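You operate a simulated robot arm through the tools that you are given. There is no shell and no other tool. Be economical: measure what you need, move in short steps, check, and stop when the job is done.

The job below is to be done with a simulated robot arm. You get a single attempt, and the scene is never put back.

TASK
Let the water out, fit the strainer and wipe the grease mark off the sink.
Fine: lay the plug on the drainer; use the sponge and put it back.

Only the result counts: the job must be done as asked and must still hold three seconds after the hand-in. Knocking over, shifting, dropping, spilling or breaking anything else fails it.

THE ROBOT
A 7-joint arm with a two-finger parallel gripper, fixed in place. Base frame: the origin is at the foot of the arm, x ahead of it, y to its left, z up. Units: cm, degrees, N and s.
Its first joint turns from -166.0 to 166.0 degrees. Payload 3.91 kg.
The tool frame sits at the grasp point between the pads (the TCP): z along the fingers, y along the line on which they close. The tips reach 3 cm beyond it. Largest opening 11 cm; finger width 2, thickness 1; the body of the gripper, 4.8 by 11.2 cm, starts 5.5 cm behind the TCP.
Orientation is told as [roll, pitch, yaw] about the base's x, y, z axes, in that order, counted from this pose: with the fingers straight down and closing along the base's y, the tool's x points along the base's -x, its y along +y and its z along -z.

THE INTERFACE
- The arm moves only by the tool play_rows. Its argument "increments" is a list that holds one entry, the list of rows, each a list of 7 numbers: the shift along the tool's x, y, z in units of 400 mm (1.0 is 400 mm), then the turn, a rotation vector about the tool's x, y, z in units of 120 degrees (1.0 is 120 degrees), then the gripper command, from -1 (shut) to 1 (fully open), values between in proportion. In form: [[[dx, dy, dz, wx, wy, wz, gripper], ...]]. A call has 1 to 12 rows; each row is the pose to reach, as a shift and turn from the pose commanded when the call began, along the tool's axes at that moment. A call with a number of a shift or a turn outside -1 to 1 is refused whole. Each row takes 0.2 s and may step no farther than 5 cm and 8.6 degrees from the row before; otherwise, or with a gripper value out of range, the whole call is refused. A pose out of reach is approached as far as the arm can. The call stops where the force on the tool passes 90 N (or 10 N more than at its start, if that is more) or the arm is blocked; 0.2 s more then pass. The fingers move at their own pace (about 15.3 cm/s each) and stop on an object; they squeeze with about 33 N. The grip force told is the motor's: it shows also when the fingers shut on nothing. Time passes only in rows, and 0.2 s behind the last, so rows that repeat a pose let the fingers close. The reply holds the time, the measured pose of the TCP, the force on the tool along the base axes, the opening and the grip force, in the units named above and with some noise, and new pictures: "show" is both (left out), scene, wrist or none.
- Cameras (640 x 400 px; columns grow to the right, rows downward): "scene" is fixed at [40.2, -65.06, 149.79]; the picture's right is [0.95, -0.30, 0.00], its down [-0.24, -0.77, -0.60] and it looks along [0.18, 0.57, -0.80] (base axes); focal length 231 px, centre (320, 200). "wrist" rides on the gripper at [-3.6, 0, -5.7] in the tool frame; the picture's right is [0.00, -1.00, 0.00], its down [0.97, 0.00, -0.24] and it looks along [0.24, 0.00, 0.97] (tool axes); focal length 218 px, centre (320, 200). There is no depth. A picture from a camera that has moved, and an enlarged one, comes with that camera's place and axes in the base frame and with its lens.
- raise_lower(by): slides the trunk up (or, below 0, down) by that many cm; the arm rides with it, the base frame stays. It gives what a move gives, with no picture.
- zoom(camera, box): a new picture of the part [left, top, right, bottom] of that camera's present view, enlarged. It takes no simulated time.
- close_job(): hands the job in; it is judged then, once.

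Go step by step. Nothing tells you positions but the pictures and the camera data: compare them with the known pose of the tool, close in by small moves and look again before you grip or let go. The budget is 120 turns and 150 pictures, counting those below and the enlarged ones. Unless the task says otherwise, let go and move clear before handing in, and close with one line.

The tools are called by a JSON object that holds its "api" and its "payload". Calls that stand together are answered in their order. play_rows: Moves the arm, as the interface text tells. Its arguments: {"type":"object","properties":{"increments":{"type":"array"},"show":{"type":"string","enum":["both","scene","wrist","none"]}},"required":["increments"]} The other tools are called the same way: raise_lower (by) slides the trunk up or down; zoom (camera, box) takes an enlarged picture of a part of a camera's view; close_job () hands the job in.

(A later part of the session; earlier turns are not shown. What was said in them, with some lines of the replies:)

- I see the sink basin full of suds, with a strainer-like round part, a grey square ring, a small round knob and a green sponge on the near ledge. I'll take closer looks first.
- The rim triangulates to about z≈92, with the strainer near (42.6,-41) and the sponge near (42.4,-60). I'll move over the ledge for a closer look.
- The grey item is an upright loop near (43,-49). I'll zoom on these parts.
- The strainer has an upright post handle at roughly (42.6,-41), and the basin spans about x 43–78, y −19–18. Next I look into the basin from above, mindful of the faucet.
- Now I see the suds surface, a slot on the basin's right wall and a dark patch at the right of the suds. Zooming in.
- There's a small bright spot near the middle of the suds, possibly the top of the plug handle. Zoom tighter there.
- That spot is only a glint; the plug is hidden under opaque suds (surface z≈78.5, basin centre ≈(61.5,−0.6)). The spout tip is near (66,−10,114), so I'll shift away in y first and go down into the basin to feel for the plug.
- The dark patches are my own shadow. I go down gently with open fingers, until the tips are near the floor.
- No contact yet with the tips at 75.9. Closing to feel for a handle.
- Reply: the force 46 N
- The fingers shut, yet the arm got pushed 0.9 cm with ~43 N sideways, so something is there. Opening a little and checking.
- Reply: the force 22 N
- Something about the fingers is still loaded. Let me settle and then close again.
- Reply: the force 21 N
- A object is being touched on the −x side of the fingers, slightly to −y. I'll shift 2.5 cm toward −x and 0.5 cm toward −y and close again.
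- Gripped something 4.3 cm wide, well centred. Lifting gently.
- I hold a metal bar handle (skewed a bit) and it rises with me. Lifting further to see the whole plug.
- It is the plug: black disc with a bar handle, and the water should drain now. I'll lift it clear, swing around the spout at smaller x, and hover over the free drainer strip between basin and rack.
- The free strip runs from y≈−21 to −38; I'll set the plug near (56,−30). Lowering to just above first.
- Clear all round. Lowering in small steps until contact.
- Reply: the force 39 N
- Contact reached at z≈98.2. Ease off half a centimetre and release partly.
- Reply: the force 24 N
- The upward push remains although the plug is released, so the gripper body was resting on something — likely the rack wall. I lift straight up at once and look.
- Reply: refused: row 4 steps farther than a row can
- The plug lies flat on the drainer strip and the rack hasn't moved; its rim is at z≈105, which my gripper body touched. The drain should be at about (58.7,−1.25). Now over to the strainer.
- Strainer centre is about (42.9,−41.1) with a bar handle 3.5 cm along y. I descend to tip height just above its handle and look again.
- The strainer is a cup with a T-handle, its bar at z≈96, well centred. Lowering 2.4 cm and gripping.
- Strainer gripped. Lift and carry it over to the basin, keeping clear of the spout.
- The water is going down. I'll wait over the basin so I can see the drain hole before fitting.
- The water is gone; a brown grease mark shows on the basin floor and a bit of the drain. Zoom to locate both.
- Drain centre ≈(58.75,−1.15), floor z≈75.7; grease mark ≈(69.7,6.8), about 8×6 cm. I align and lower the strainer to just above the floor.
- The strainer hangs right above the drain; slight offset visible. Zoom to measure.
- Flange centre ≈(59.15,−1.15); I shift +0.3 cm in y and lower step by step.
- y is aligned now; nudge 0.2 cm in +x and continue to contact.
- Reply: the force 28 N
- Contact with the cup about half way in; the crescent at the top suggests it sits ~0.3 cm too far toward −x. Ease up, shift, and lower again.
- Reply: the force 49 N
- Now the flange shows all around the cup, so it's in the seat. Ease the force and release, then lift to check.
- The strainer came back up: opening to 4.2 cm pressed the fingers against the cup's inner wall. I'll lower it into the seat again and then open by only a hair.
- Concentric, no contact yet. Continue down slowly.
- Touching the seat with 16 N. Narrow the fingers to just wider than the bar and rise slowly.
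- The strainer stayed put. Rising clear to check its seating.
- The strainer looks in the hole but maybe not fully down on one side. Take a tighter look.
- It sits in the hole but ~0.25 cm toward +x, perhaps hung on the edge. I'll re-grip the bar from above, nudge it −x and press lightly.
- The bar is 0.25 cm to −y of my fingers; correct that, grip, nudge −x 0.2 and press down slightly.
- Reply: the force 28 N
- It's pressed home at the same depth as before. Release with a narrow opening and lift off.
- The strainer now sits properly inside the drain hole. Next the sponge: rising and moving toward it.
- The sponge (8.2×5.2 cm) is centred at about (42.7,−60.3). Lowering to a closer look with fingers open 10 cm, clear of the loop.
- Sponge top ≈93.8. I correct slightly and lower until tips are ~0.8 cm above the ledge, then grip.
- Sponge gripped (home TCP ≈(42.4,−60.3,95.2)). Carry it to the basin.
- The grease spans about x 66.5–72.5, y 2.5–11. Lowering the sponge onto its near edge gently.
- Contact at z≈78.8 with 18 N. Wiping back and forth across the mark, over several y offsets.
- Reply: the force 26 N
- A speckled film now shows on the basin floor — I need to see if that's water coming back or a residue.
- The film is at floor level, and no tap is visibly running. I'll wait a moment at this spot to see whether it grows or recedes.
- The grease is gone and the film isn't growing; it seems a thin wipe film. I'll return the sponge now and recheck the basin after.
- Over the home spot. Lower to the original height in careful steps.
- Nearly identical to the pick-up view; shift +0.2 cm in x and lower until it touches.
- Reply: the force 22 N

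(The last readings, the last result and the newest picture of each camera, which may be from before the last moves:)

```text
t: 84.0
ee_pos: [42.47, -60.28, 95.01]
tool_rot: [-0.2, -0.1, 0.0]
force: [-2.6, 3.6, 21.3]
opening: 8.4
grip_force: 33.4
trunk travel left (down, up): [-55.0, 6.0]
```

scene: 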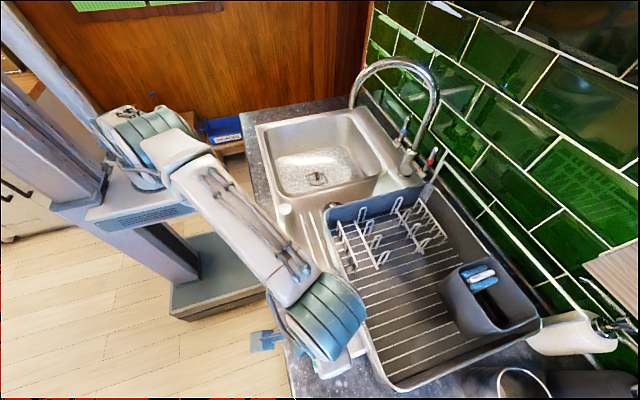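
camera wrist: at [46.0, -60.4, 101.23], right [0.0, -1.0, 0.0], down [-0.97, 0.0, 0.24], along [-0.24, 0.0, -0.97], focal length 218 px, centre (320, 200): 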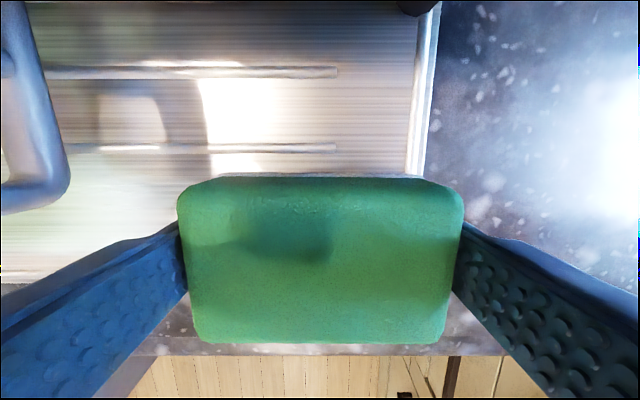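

Touching the ledge (21 N). Ease a touch, release and rise.

{"api": "play_rows", "payload": {"increments": [[[0, 0, -0.006, 0, 0, 0, -1], [0, 0, -0.006, 0, 0, 0, 0.6], [0, 0, -0.006, 0, 0, 0, 0.8], [0, 0, -0.006, 0, 0, 0, 0.8], [0, 0, -0.04, 0, 0, 0, 0.8], [0, 0, -0.14, 0, 0, 0, 0.8], [0, 0, -0.25, 0, 0, 0, 0.8], [0, 0, -0.35, 0, 0, 0, 0.8]]], "show": "wrist"}}

```text
t: 85.8
ee_pos: [42.69, -60.24, 108.48]
tool_rot: [-0.1, 0.0, -0.1]
force: [0.1, 0.4, 0.5]
opening: 9.89
grip_force: 0.2
trunk travel left (down, up): [-55.0, 6.0]
camera wrist: at [46.43, -60.3, 114.23], right [0.0, -1.0, 0.0], down [-0.97, 0.0, 0.24], along [-0.24, 0.0, -0.97], focal length 218 px, centre (320, 200)
```

wrist: 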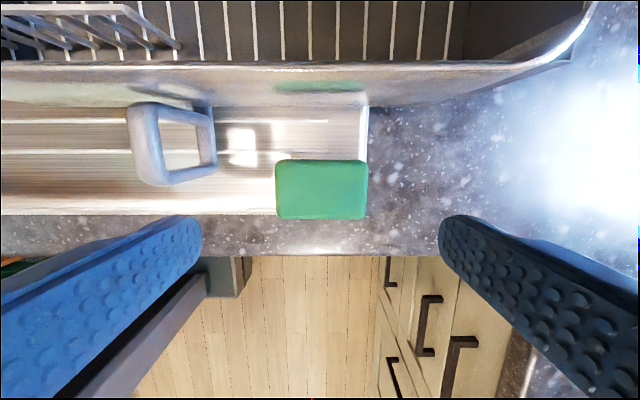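

The sponge is back as found. Now I return over the basin to check the film and the strainer.

{"api": "play_rows", "payload": {"increments": [[[0, 0.11, -0.02, 0, 0, 0, 0.8], [0, 0.22, -0.05, 0, 0, 0, 0.8], [0, 0.33, -0.05, 0, 0, 0, 0.8], [0, 0.44, -0.05, 0, 0, 0, 0.8], [0, 0.55, -0.05, 0, 0, 0, 0.8], [-0.02, 0.66, -0.05, 0, 0, 0, 0.8], [-0.04, 0.77, -0.05, 0, 0, 0, 0.8], [-0.06, 0.88, -0.05, 0, 0, 0, 0.8], [-0.09, 1.0, -0.05, 0, 0, 0, 0.8]]], "show": "none"}}

{"api": "play_rows", "payload": {"increments": [[[-0.05, 0.11, 0, 0, 0, 0, 0.8], [-0.1, 0.22, 0, 0, 0, 0, 0.8], [-0.16, 0.33, 0, 0, 0, 0, 0.8], [-0.24, 0.42, 0, 0, 0, 0, 0.8], [-0.32, 0.5, 0, 0, 0, 0, 0.8], [-0.38, 0.5, 0, 0, 0, 0, 0.8]]], "show": "both"}}

{"api": "zoom", "payload": {"camera": "wrist", "box": [190, 20, 450, 260]}}

```text
t: 87.8
ee_pos: [46.39, -20.13, 110.76]
tool_rot: [0.0, 0.0, 0.0]
force: [0.6, 0.1, 0.3]
opening: 9.89
grip_force: 0.0
trunk travel left (down, up): [-55.0, 6.0]
```

```text
refused: row 3 steps farther than a row can; nothing moved
```

```text
1.67 times, centred on (320, 140) of wrist
camera zoom: at [50.18, -20.18, 116.65], right [0.0, -1.0, 0.0], down [-0.97, 0.0, 0.24], along [-0.24, 0.0, -0.97], focal length 364 px, centre (320, 300)
```

zoom: 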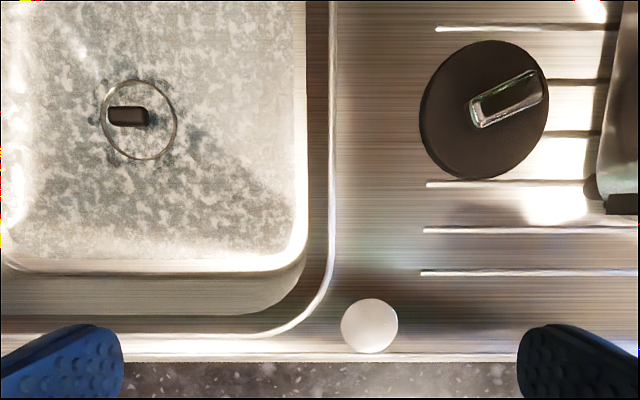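

The plug is fine, but the film now reaches further toward the walls — the level may be rising. I'll look at the tap and the basin more closely.

{"api": "play_rows", "payload": {"increments": [[[-0.05, 0.1, 0, 0, 0, 0, 0.8], [-0.1, 0.2, 0, 0, 0, 0, 0.8], [-0.15, 0.3, 0, 0, 0, 0, 0.8], [-0.22, 0.4, 0, 0, 0, 0, 0.8], [-0.3, 0.48, 0, 0, 0, 0, 0.8], [-0.36, 0.52, 0, 0, 0, 0, 0.8]]], "show": "both"}}

{"api": "zoom", "payload": {"camera": "scene", "box": [260, 100, 400, 205]}}

{"api": "zoom", "payload": {"camera": "wrist", "box": [190, 20, 450, 260]}}

```text
t: 89.2
ee_pos: [60.55, 0.4, 110.62]
tool_rot: [-0.1, -0.1, -0.1]
force: [0.1, 0.6, 0.0]
opening: 9.9
grip_force: 0.1
trunk travel left (down, up): [-55.0, 6.0]
camera wrist: at [64.22, 0.33, 116.45], right [0.0, -1.0, 0.0], down [-0.97, 0.0, 0.24], along [-0.24, 0.0, -0.97], focal length 218 px, centre (320, 200)
```

scene: 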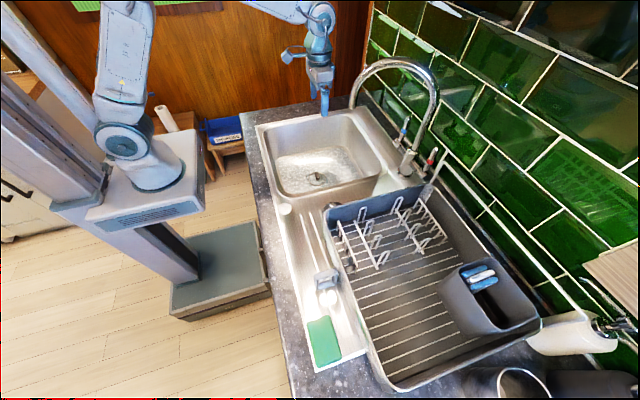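
wrist: 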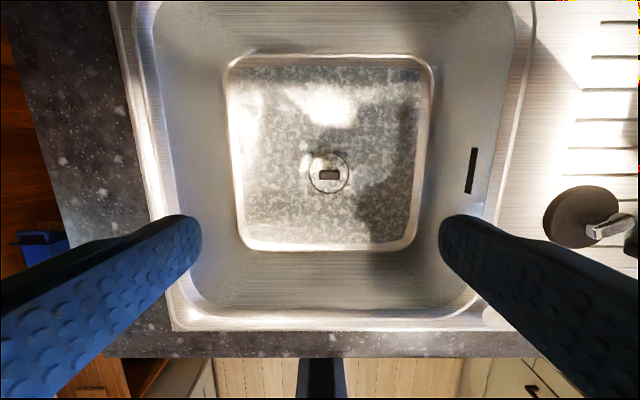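

```text
3.81 times, centred on (330, 152) of scene
camera zoom: at [40.2, -65.06, 149.79], right [0.95, -0.3, 0.0], down [-0.24, -0.77, -0.6], along [0.18, 0.57, -0.8], focal length 879 px, centre (282, 381)
```

zoom: 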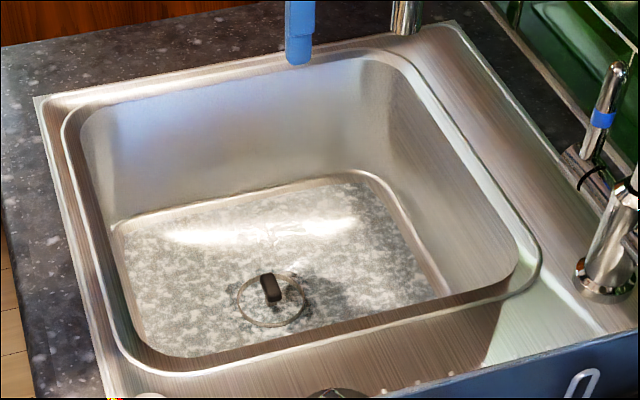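

```text
1.67 times, centred on (320, 140) of wrist
camera zoom: at [64.22, 0.33, 116.45], right [0.0, -1.0, 0.0], down [-0.97, 0.0, 0.24], along [-0.24, 0.0, -0.97], focal length 364 px, centre (320, 300)
```

zoom: 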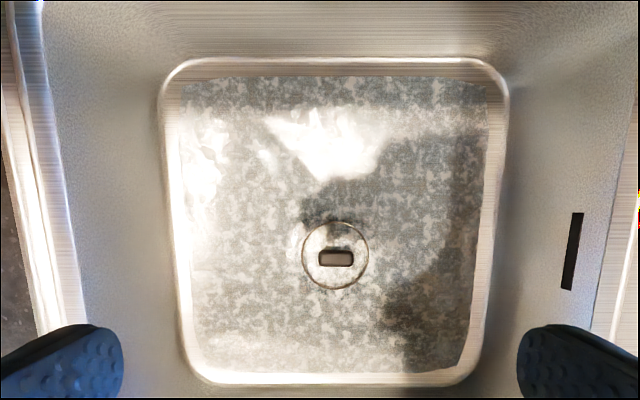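

I'll hold this pose about 8 s and compare the film's edge exactly.

{"api": "play_rows", "payload": {"increments": [[[0, 0, 0, 0, 0, 0, 0.8], [0, 0, 0, 0, 0, 0, 0.8], [0, 0, 0, 0, 0, 0, 0.8], [0, 0, 0, 0, 0, 0, 0.8], [0, 0, 0, 0, 0, 0, 0.8], [0, 0, 0, 0, 0, 0, 0.8], [0, 0, 0, 0, 0, 0, 0.8], [0, 0, 0, 0, 0, 0, 0.8], [0, 0, 0, 0, 0, 0, 0.8], [0, 0, 0, 0, 0, 0, 0.8], [0, 0, 0, 0, 0, 0, 0.8], [0, 0, 0, 0, 0, 0, 0.8]]], "show": "none"}}

{"api": "play_rows", "payload": {"increments": [[[0, 0, 0, 0, 0, 0, 0.8], [0, 0, 0, 0, 0, 0, 0.8], [0, 0, 0, 0, 0, 0, 0.8], [0, 0, 0, 0, 0, 0, 0.8], [0, 0, 0, 0, 0, 0, 0.8], [0, 0, 0, 0, 0, 0, 0.8], [0, 0, 0, 0, 0, 0, 0.8], [0, 0, 0, 0, 0, 0, 0.8], [0, 0, 0, 0, 0, 0, 0.8], [0, 0, 0, 0, 0, 0, 0.8], [0, 0, 0, 0, 0, 0, 0.8], [0, 0, 0, 0, 0, 0, 0.8]]], "show": "none"}}

{"api": "play_rows", "payload": {"increments": [[[0, 0, 0, 0, 0, 0, 0.8], [0, 0, 0, 0, 0, 0, 0.8], [0, 0, 0, 0, 0, 0, 0.8], [0, 0, 0, 0, 0, 0, 0.8], [0, 0, 0, 0, 0, 0, 0.8], [0, 0, 0, 0, 0, 0, 0.8], [0, 0, 0, 0, 0, 0, 0.8], [0, 0, 0, 0, 0, 0, 0.8], [0, 0, 0, 0, 0, 0, 0.8], [0, 0, 0, 0, 0, 0, 0.8], [0, 0, 0, 0, 0, 0, 0.8], [0, 0, 0, 0, 0, 0, 0.8]]], "show": "none"}}

{"api": "zoom", "payload": {"camera": "wrist", "box": [190, 20, 450, 260]}}

{"api": "zoom", "payload": {"camera": "scene", "box": [300, 162, 336, 192]}}

```text
t: 91.8
ee_pos: [60.41, 0.37, 110.75]
tool_rot: [-0.1, 0.1, -0.1]
force: [-0.2, -0.2, -0.2]
opening: 9.9
grip_force: 0.0
trunk travel left (down, up): [-55.0, 6.0]
```

```text
t: 94.4
ee_pos: [60.44, 0.38, 110.67]
tool_rot: [0.0, 0.0, 0.0]
force: [0.0, 0.1, -0.4]
opening: 9.92
grip_force: 0.1
trunk travel left (down, up): [-55.0, 6.0]
```

```text
t: 97.0
ee_pos: [60.41, 0.31, 110.77]
tool_rot: [0.0, 0.0, -0.1]
force: [-0.3, 0.4, 0.7]
opening: 9.92
grip_force: 0.0
trunk travel left (down, up): [-55.0, 6.0]
```

```text
1.67 times, centred on (320, 140) of wrist
camera zoom: at [64.16, 0.25, 116.46], right [0.0, -1.0, 0.0], down [-0.97, 0.0, 0.24], along [-0.24, 0.0, -0.97], focal length 364 px, centre (320, 300)
```

zoom: 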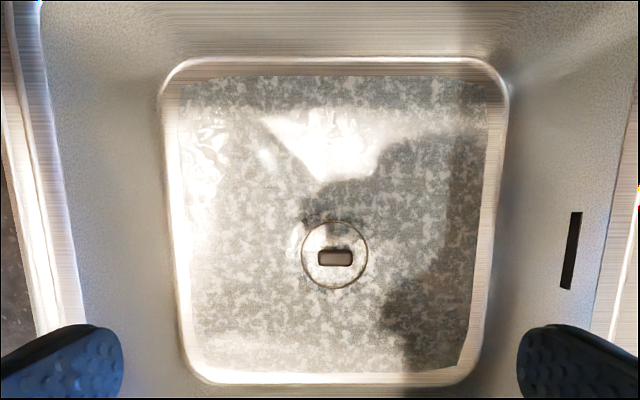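

```text
13.33 times, centred on (318, 177) of scene
camera zoom: at [40.2, -65.06, 149.79], right [0.95, -0.3, 0.0], down [-0.24, -0.77, -0.6], along [0.18, 0.57, -0.8], focal length 3077 px, centre (347, 507)
```

zoom: 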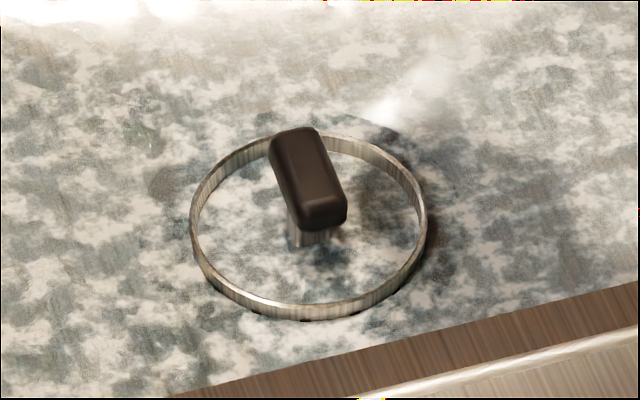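

No change over 8 s at this scale. One longer wait with a sharp comparison at the strainer rim.

{"api": "play_rows", "payload": {"increments": [[[0, 0, 0, 0, 0, 0, 0.8], [0, 0, 0, 0, 0, 0, 0.8], [0, 0, 0, 0, 0, 0, 0.8], [0, 0, 0, 0, 0, 0, 0.8], [0, 0, 0, 0, 0, 0, 0.8], [0, 0, 0, 0, 0, 0, 0.8], [0, 0, 0, 0, 0, 0, 0.8], [0, 0, 0, 0, 0, 0, 0.8], [0, 0, 0, 0, 0, 0, 0.8], [0, 0, 0, 0, 0, 0, 0.8], [0, 0, 0, 0, 0, 0, 0.8], [0, 0, 0, 0, 0, 0, 0.8]]], "show": "none"}}

{"api": "play_rows", "payload": {"increments": [[[0, 0, 0, 0, 0, 0, 0.8], [0, 0, 0, 0, 0, 0, 0.8], [0, 0, 0, 0, 0, 0, 0.8], [0, 0, 0, 0, 0, 0, 0.8], [0, 0, 0, 0, 0, 0, 0.8], [0, 0, 0, 0, 0, 0, 0.8], [0, 0, 0, 0, 0, 0, 0.8], [0, 0, 0, 0, 0, 0, 0.8], [0, 0, 0, 0, 0, 0, 0.8], [0, 0, 0, 0, 0, 0, 0.8], [0, 0, 0, 0, 0, 0, 0.8], [0, 0, 0, 0, 0, 0, 0.8]]], "show": "none"}}

{"api": "play_rows", "payload": {"increments": [[[0, 0, 0, 0, 0, 0, 0.8], [0, 0, 0, 0, 0, 0, 0.8], [0, 0, 0, 0, 0, 0, 0.8], [0, 0, 0, 0, 0, 0, 0.8], [0, 0, 0, 0, 0, 0, 0.8], [0, 0, 0, 0, 0, 0, 0.8], [0, 0, 0, 0, 0, 0, 0.8], [0, 0, 0, 0, 0, 0, 0.8], [0, 0, 0, 0, 0, 0, 0.8], [0, 0, 0, 0, 0, 0, 0.8], [0, 0, 0, 0, 0, 0, 0.8], [0, 0, 0, 0, 0, 0, 0.8]]], "show": "none"}}

{"api": "play_rows", "payload": {"increments": [[[0, 0, 0, 0, 0, 0, 0.8], [0, 0, 0, 0, 0, 0, 0.8], [0, 0, 0, 0, 0, 0, 0.8], [0, 0, 0, 0, 0, 0, 0.8], [0, 0, 0, 0, 0, 0, 0.8], [0, 0, 0, 0, 0, 0, 0.8], [0, 0, 0, 0, 0, 0, 0.8], [0, 0, 0, 0, 0, 0, 0.8], [0, 0, 0, 0, 0, 0, 0.8], [0, 0, 0, 0, 0, 0, 0.8], [0, 0, 0, 0, 0, 0, 0.8], [0, 0, 0, 0, 0, 0, 0.8]]], "show": "none"}}

{"api": "zoom", "payload": {"camera": "scene", "box": [300, 162, 336, 192]}}

{"api": "zoom", "payload": {"camera": "wrist", "box": [190, 20, 450, 260]}}

```text
t: 99.6
ee_pos: [60.34, 0.28, 110.67]
tool_rot: [0.0, 0.1, -0.1]
force: [0.6, 0.7, -0.4]
opening: 9.91
grip_force: 0.0
trunk travel left (down, up): [-55.0, 6.0]
```

```text
t: 102.2
ee_pos: [60.42, 0.33, 110.71]
tool_rot: [-0.1, 0.0, -0.1]
force: [0.0, -0.5, 0.1]
opening: 9.9
grip_force: 0.2
trunk travel left (down, up): [-55.0, 6.0]
```

```text
t: 104.8
ee_pos: [60.42, 0.43, 110.62]
tool_rot: [-0.1, 0.0, 0.0]
force: [0.1, 0.3, 0.6]
opening: 9.9
grip_force: 0.0
trunk travel left (down, up): [-55.0, 6.0]
```

```text
t: 107.4
ee_pos: [60.45, 0.32, 110.65]
tool_rot: [0.0, -0.1, 0.0]
force: [0.4, 0.6, -0.7]
opening: 9.92
grip_force: 0.0
trunk travel left (down, up): [-55.0, 6.0]
```

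```text
13.33 times, centred on (318, 177) of scene
camera zoom: at [40.2, -65.06, 149.79], right [0.95, -0.3, 0.0], down [-0.24, -0.77, -0.6], along [0.18, 0.57, -0.8], focal length 3077 px, centre (347, 507)
```

zoom: 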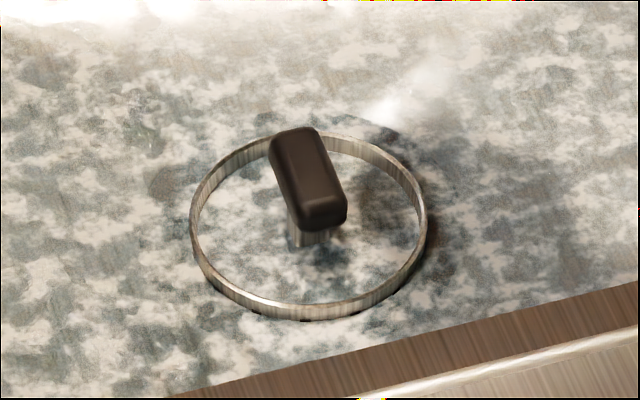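

```text
1.67 times, centred on (320, 140) of wrist
camera zoom: at [64.16, 0.25, 116.46], right [0.0, -1.0, 0.0], down [-0.97, 0.0, 0.24], along [-0.24, 0.0, -0.97], focal length 364 px, centre (320, 300)
```

zoom: 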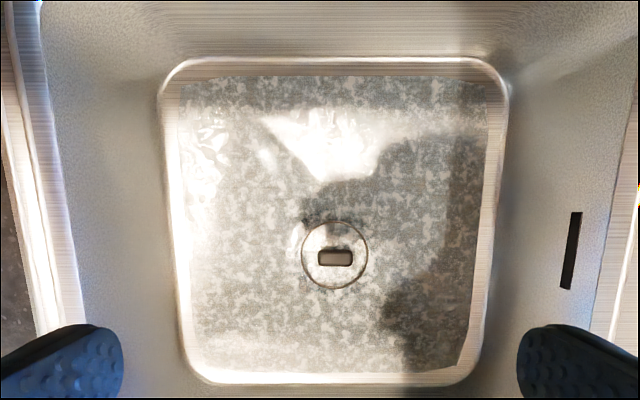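

The film is completely static. A last close look at where the grease was and at the whole layout.

{"api": "zoom", "payload": {"camera": "wrist", "box": [230, 70, 350, 200]}}

{"api": "zoom", "payload": {"camera": "scene", "box": [305, 135, 365, 175]}}

```text
3.08 times, centred on (290, 135) of wrist
camera zoom: at [64.16, 0.25, 116.46], right [0.0, -1.0, 0.0], down [-0.97, 0.0, 0.24], along [-0.24, 0.0, -0.97], focal length 672 px, centre (412, 400)
```

zoom: 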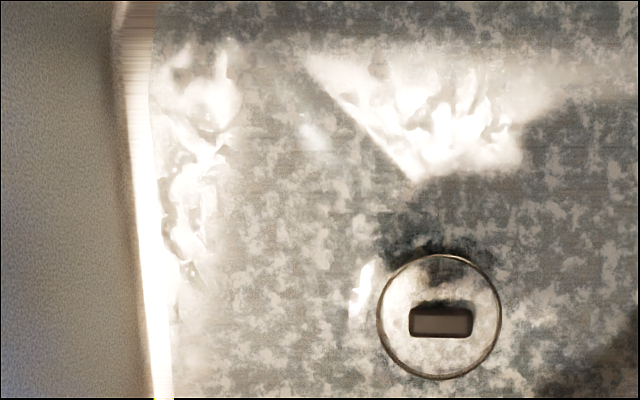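

```text
10.00 times, centred on (335, 155) of scene
camera zoom: at [40.2, -65.06, 149.79], right [0.95, -0.3, 0.0], down [-0.24, -0.77, -0.6], along [0.18, 0.57, -0.8], focal length 2308 px, centre (170, 650)
```

zoom: 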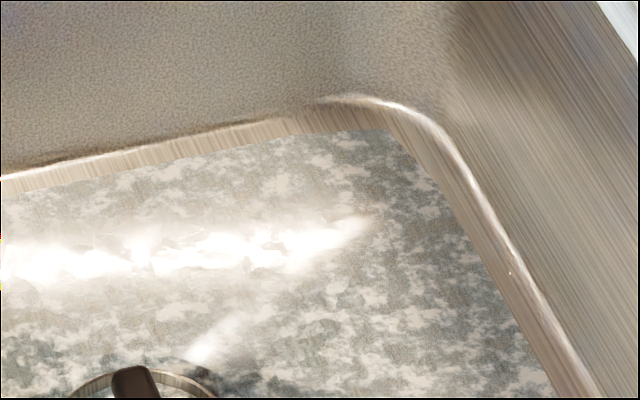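

The surface has a faint water sheen; one more same-box picture to compare with t=76.8 for any rise.

{"api": "zoom", "payload": {"camera": "scene", "box": [260, 110, 380, 205]}}

```text
4.21 times, centred on (320, 158) of scene
camera zoom: at [40.2, -65.06, 149.79], right [0.95, -0.3, 0.0], down [-0.24, -0.77, -0.6], along [0.18, 0.57, -0.8], focal length 972 px, centre (320, 379)
```

zoom: 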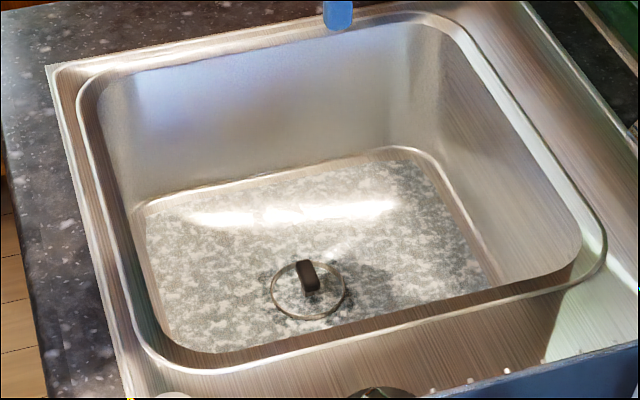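

The job is as done as I can verify: in the same-box comparison the film hasn't changed in 30 s. The grease area shows no brown, though the film partly hides the floor there. The plug lies on the drainer, the strainer sits in the drain, the sponge is back and the gripper is clear, so I'm handing in.

{"api": "close_job", "payload": {}}

```text
The job is handed in.
```

I handed the job in: the water drained, the plug is on the drainer, the strainer is in the drain, the grease mark is wiped, and the sponge is back in its place. Two doubts remain: a thin suds film appeared on the basin floor during wiping and hides the spot where the grease was. The gripper also pressed on the rack's rim while laying down the plug, which then dropped about 1 cm; the rack did not appear to shift.
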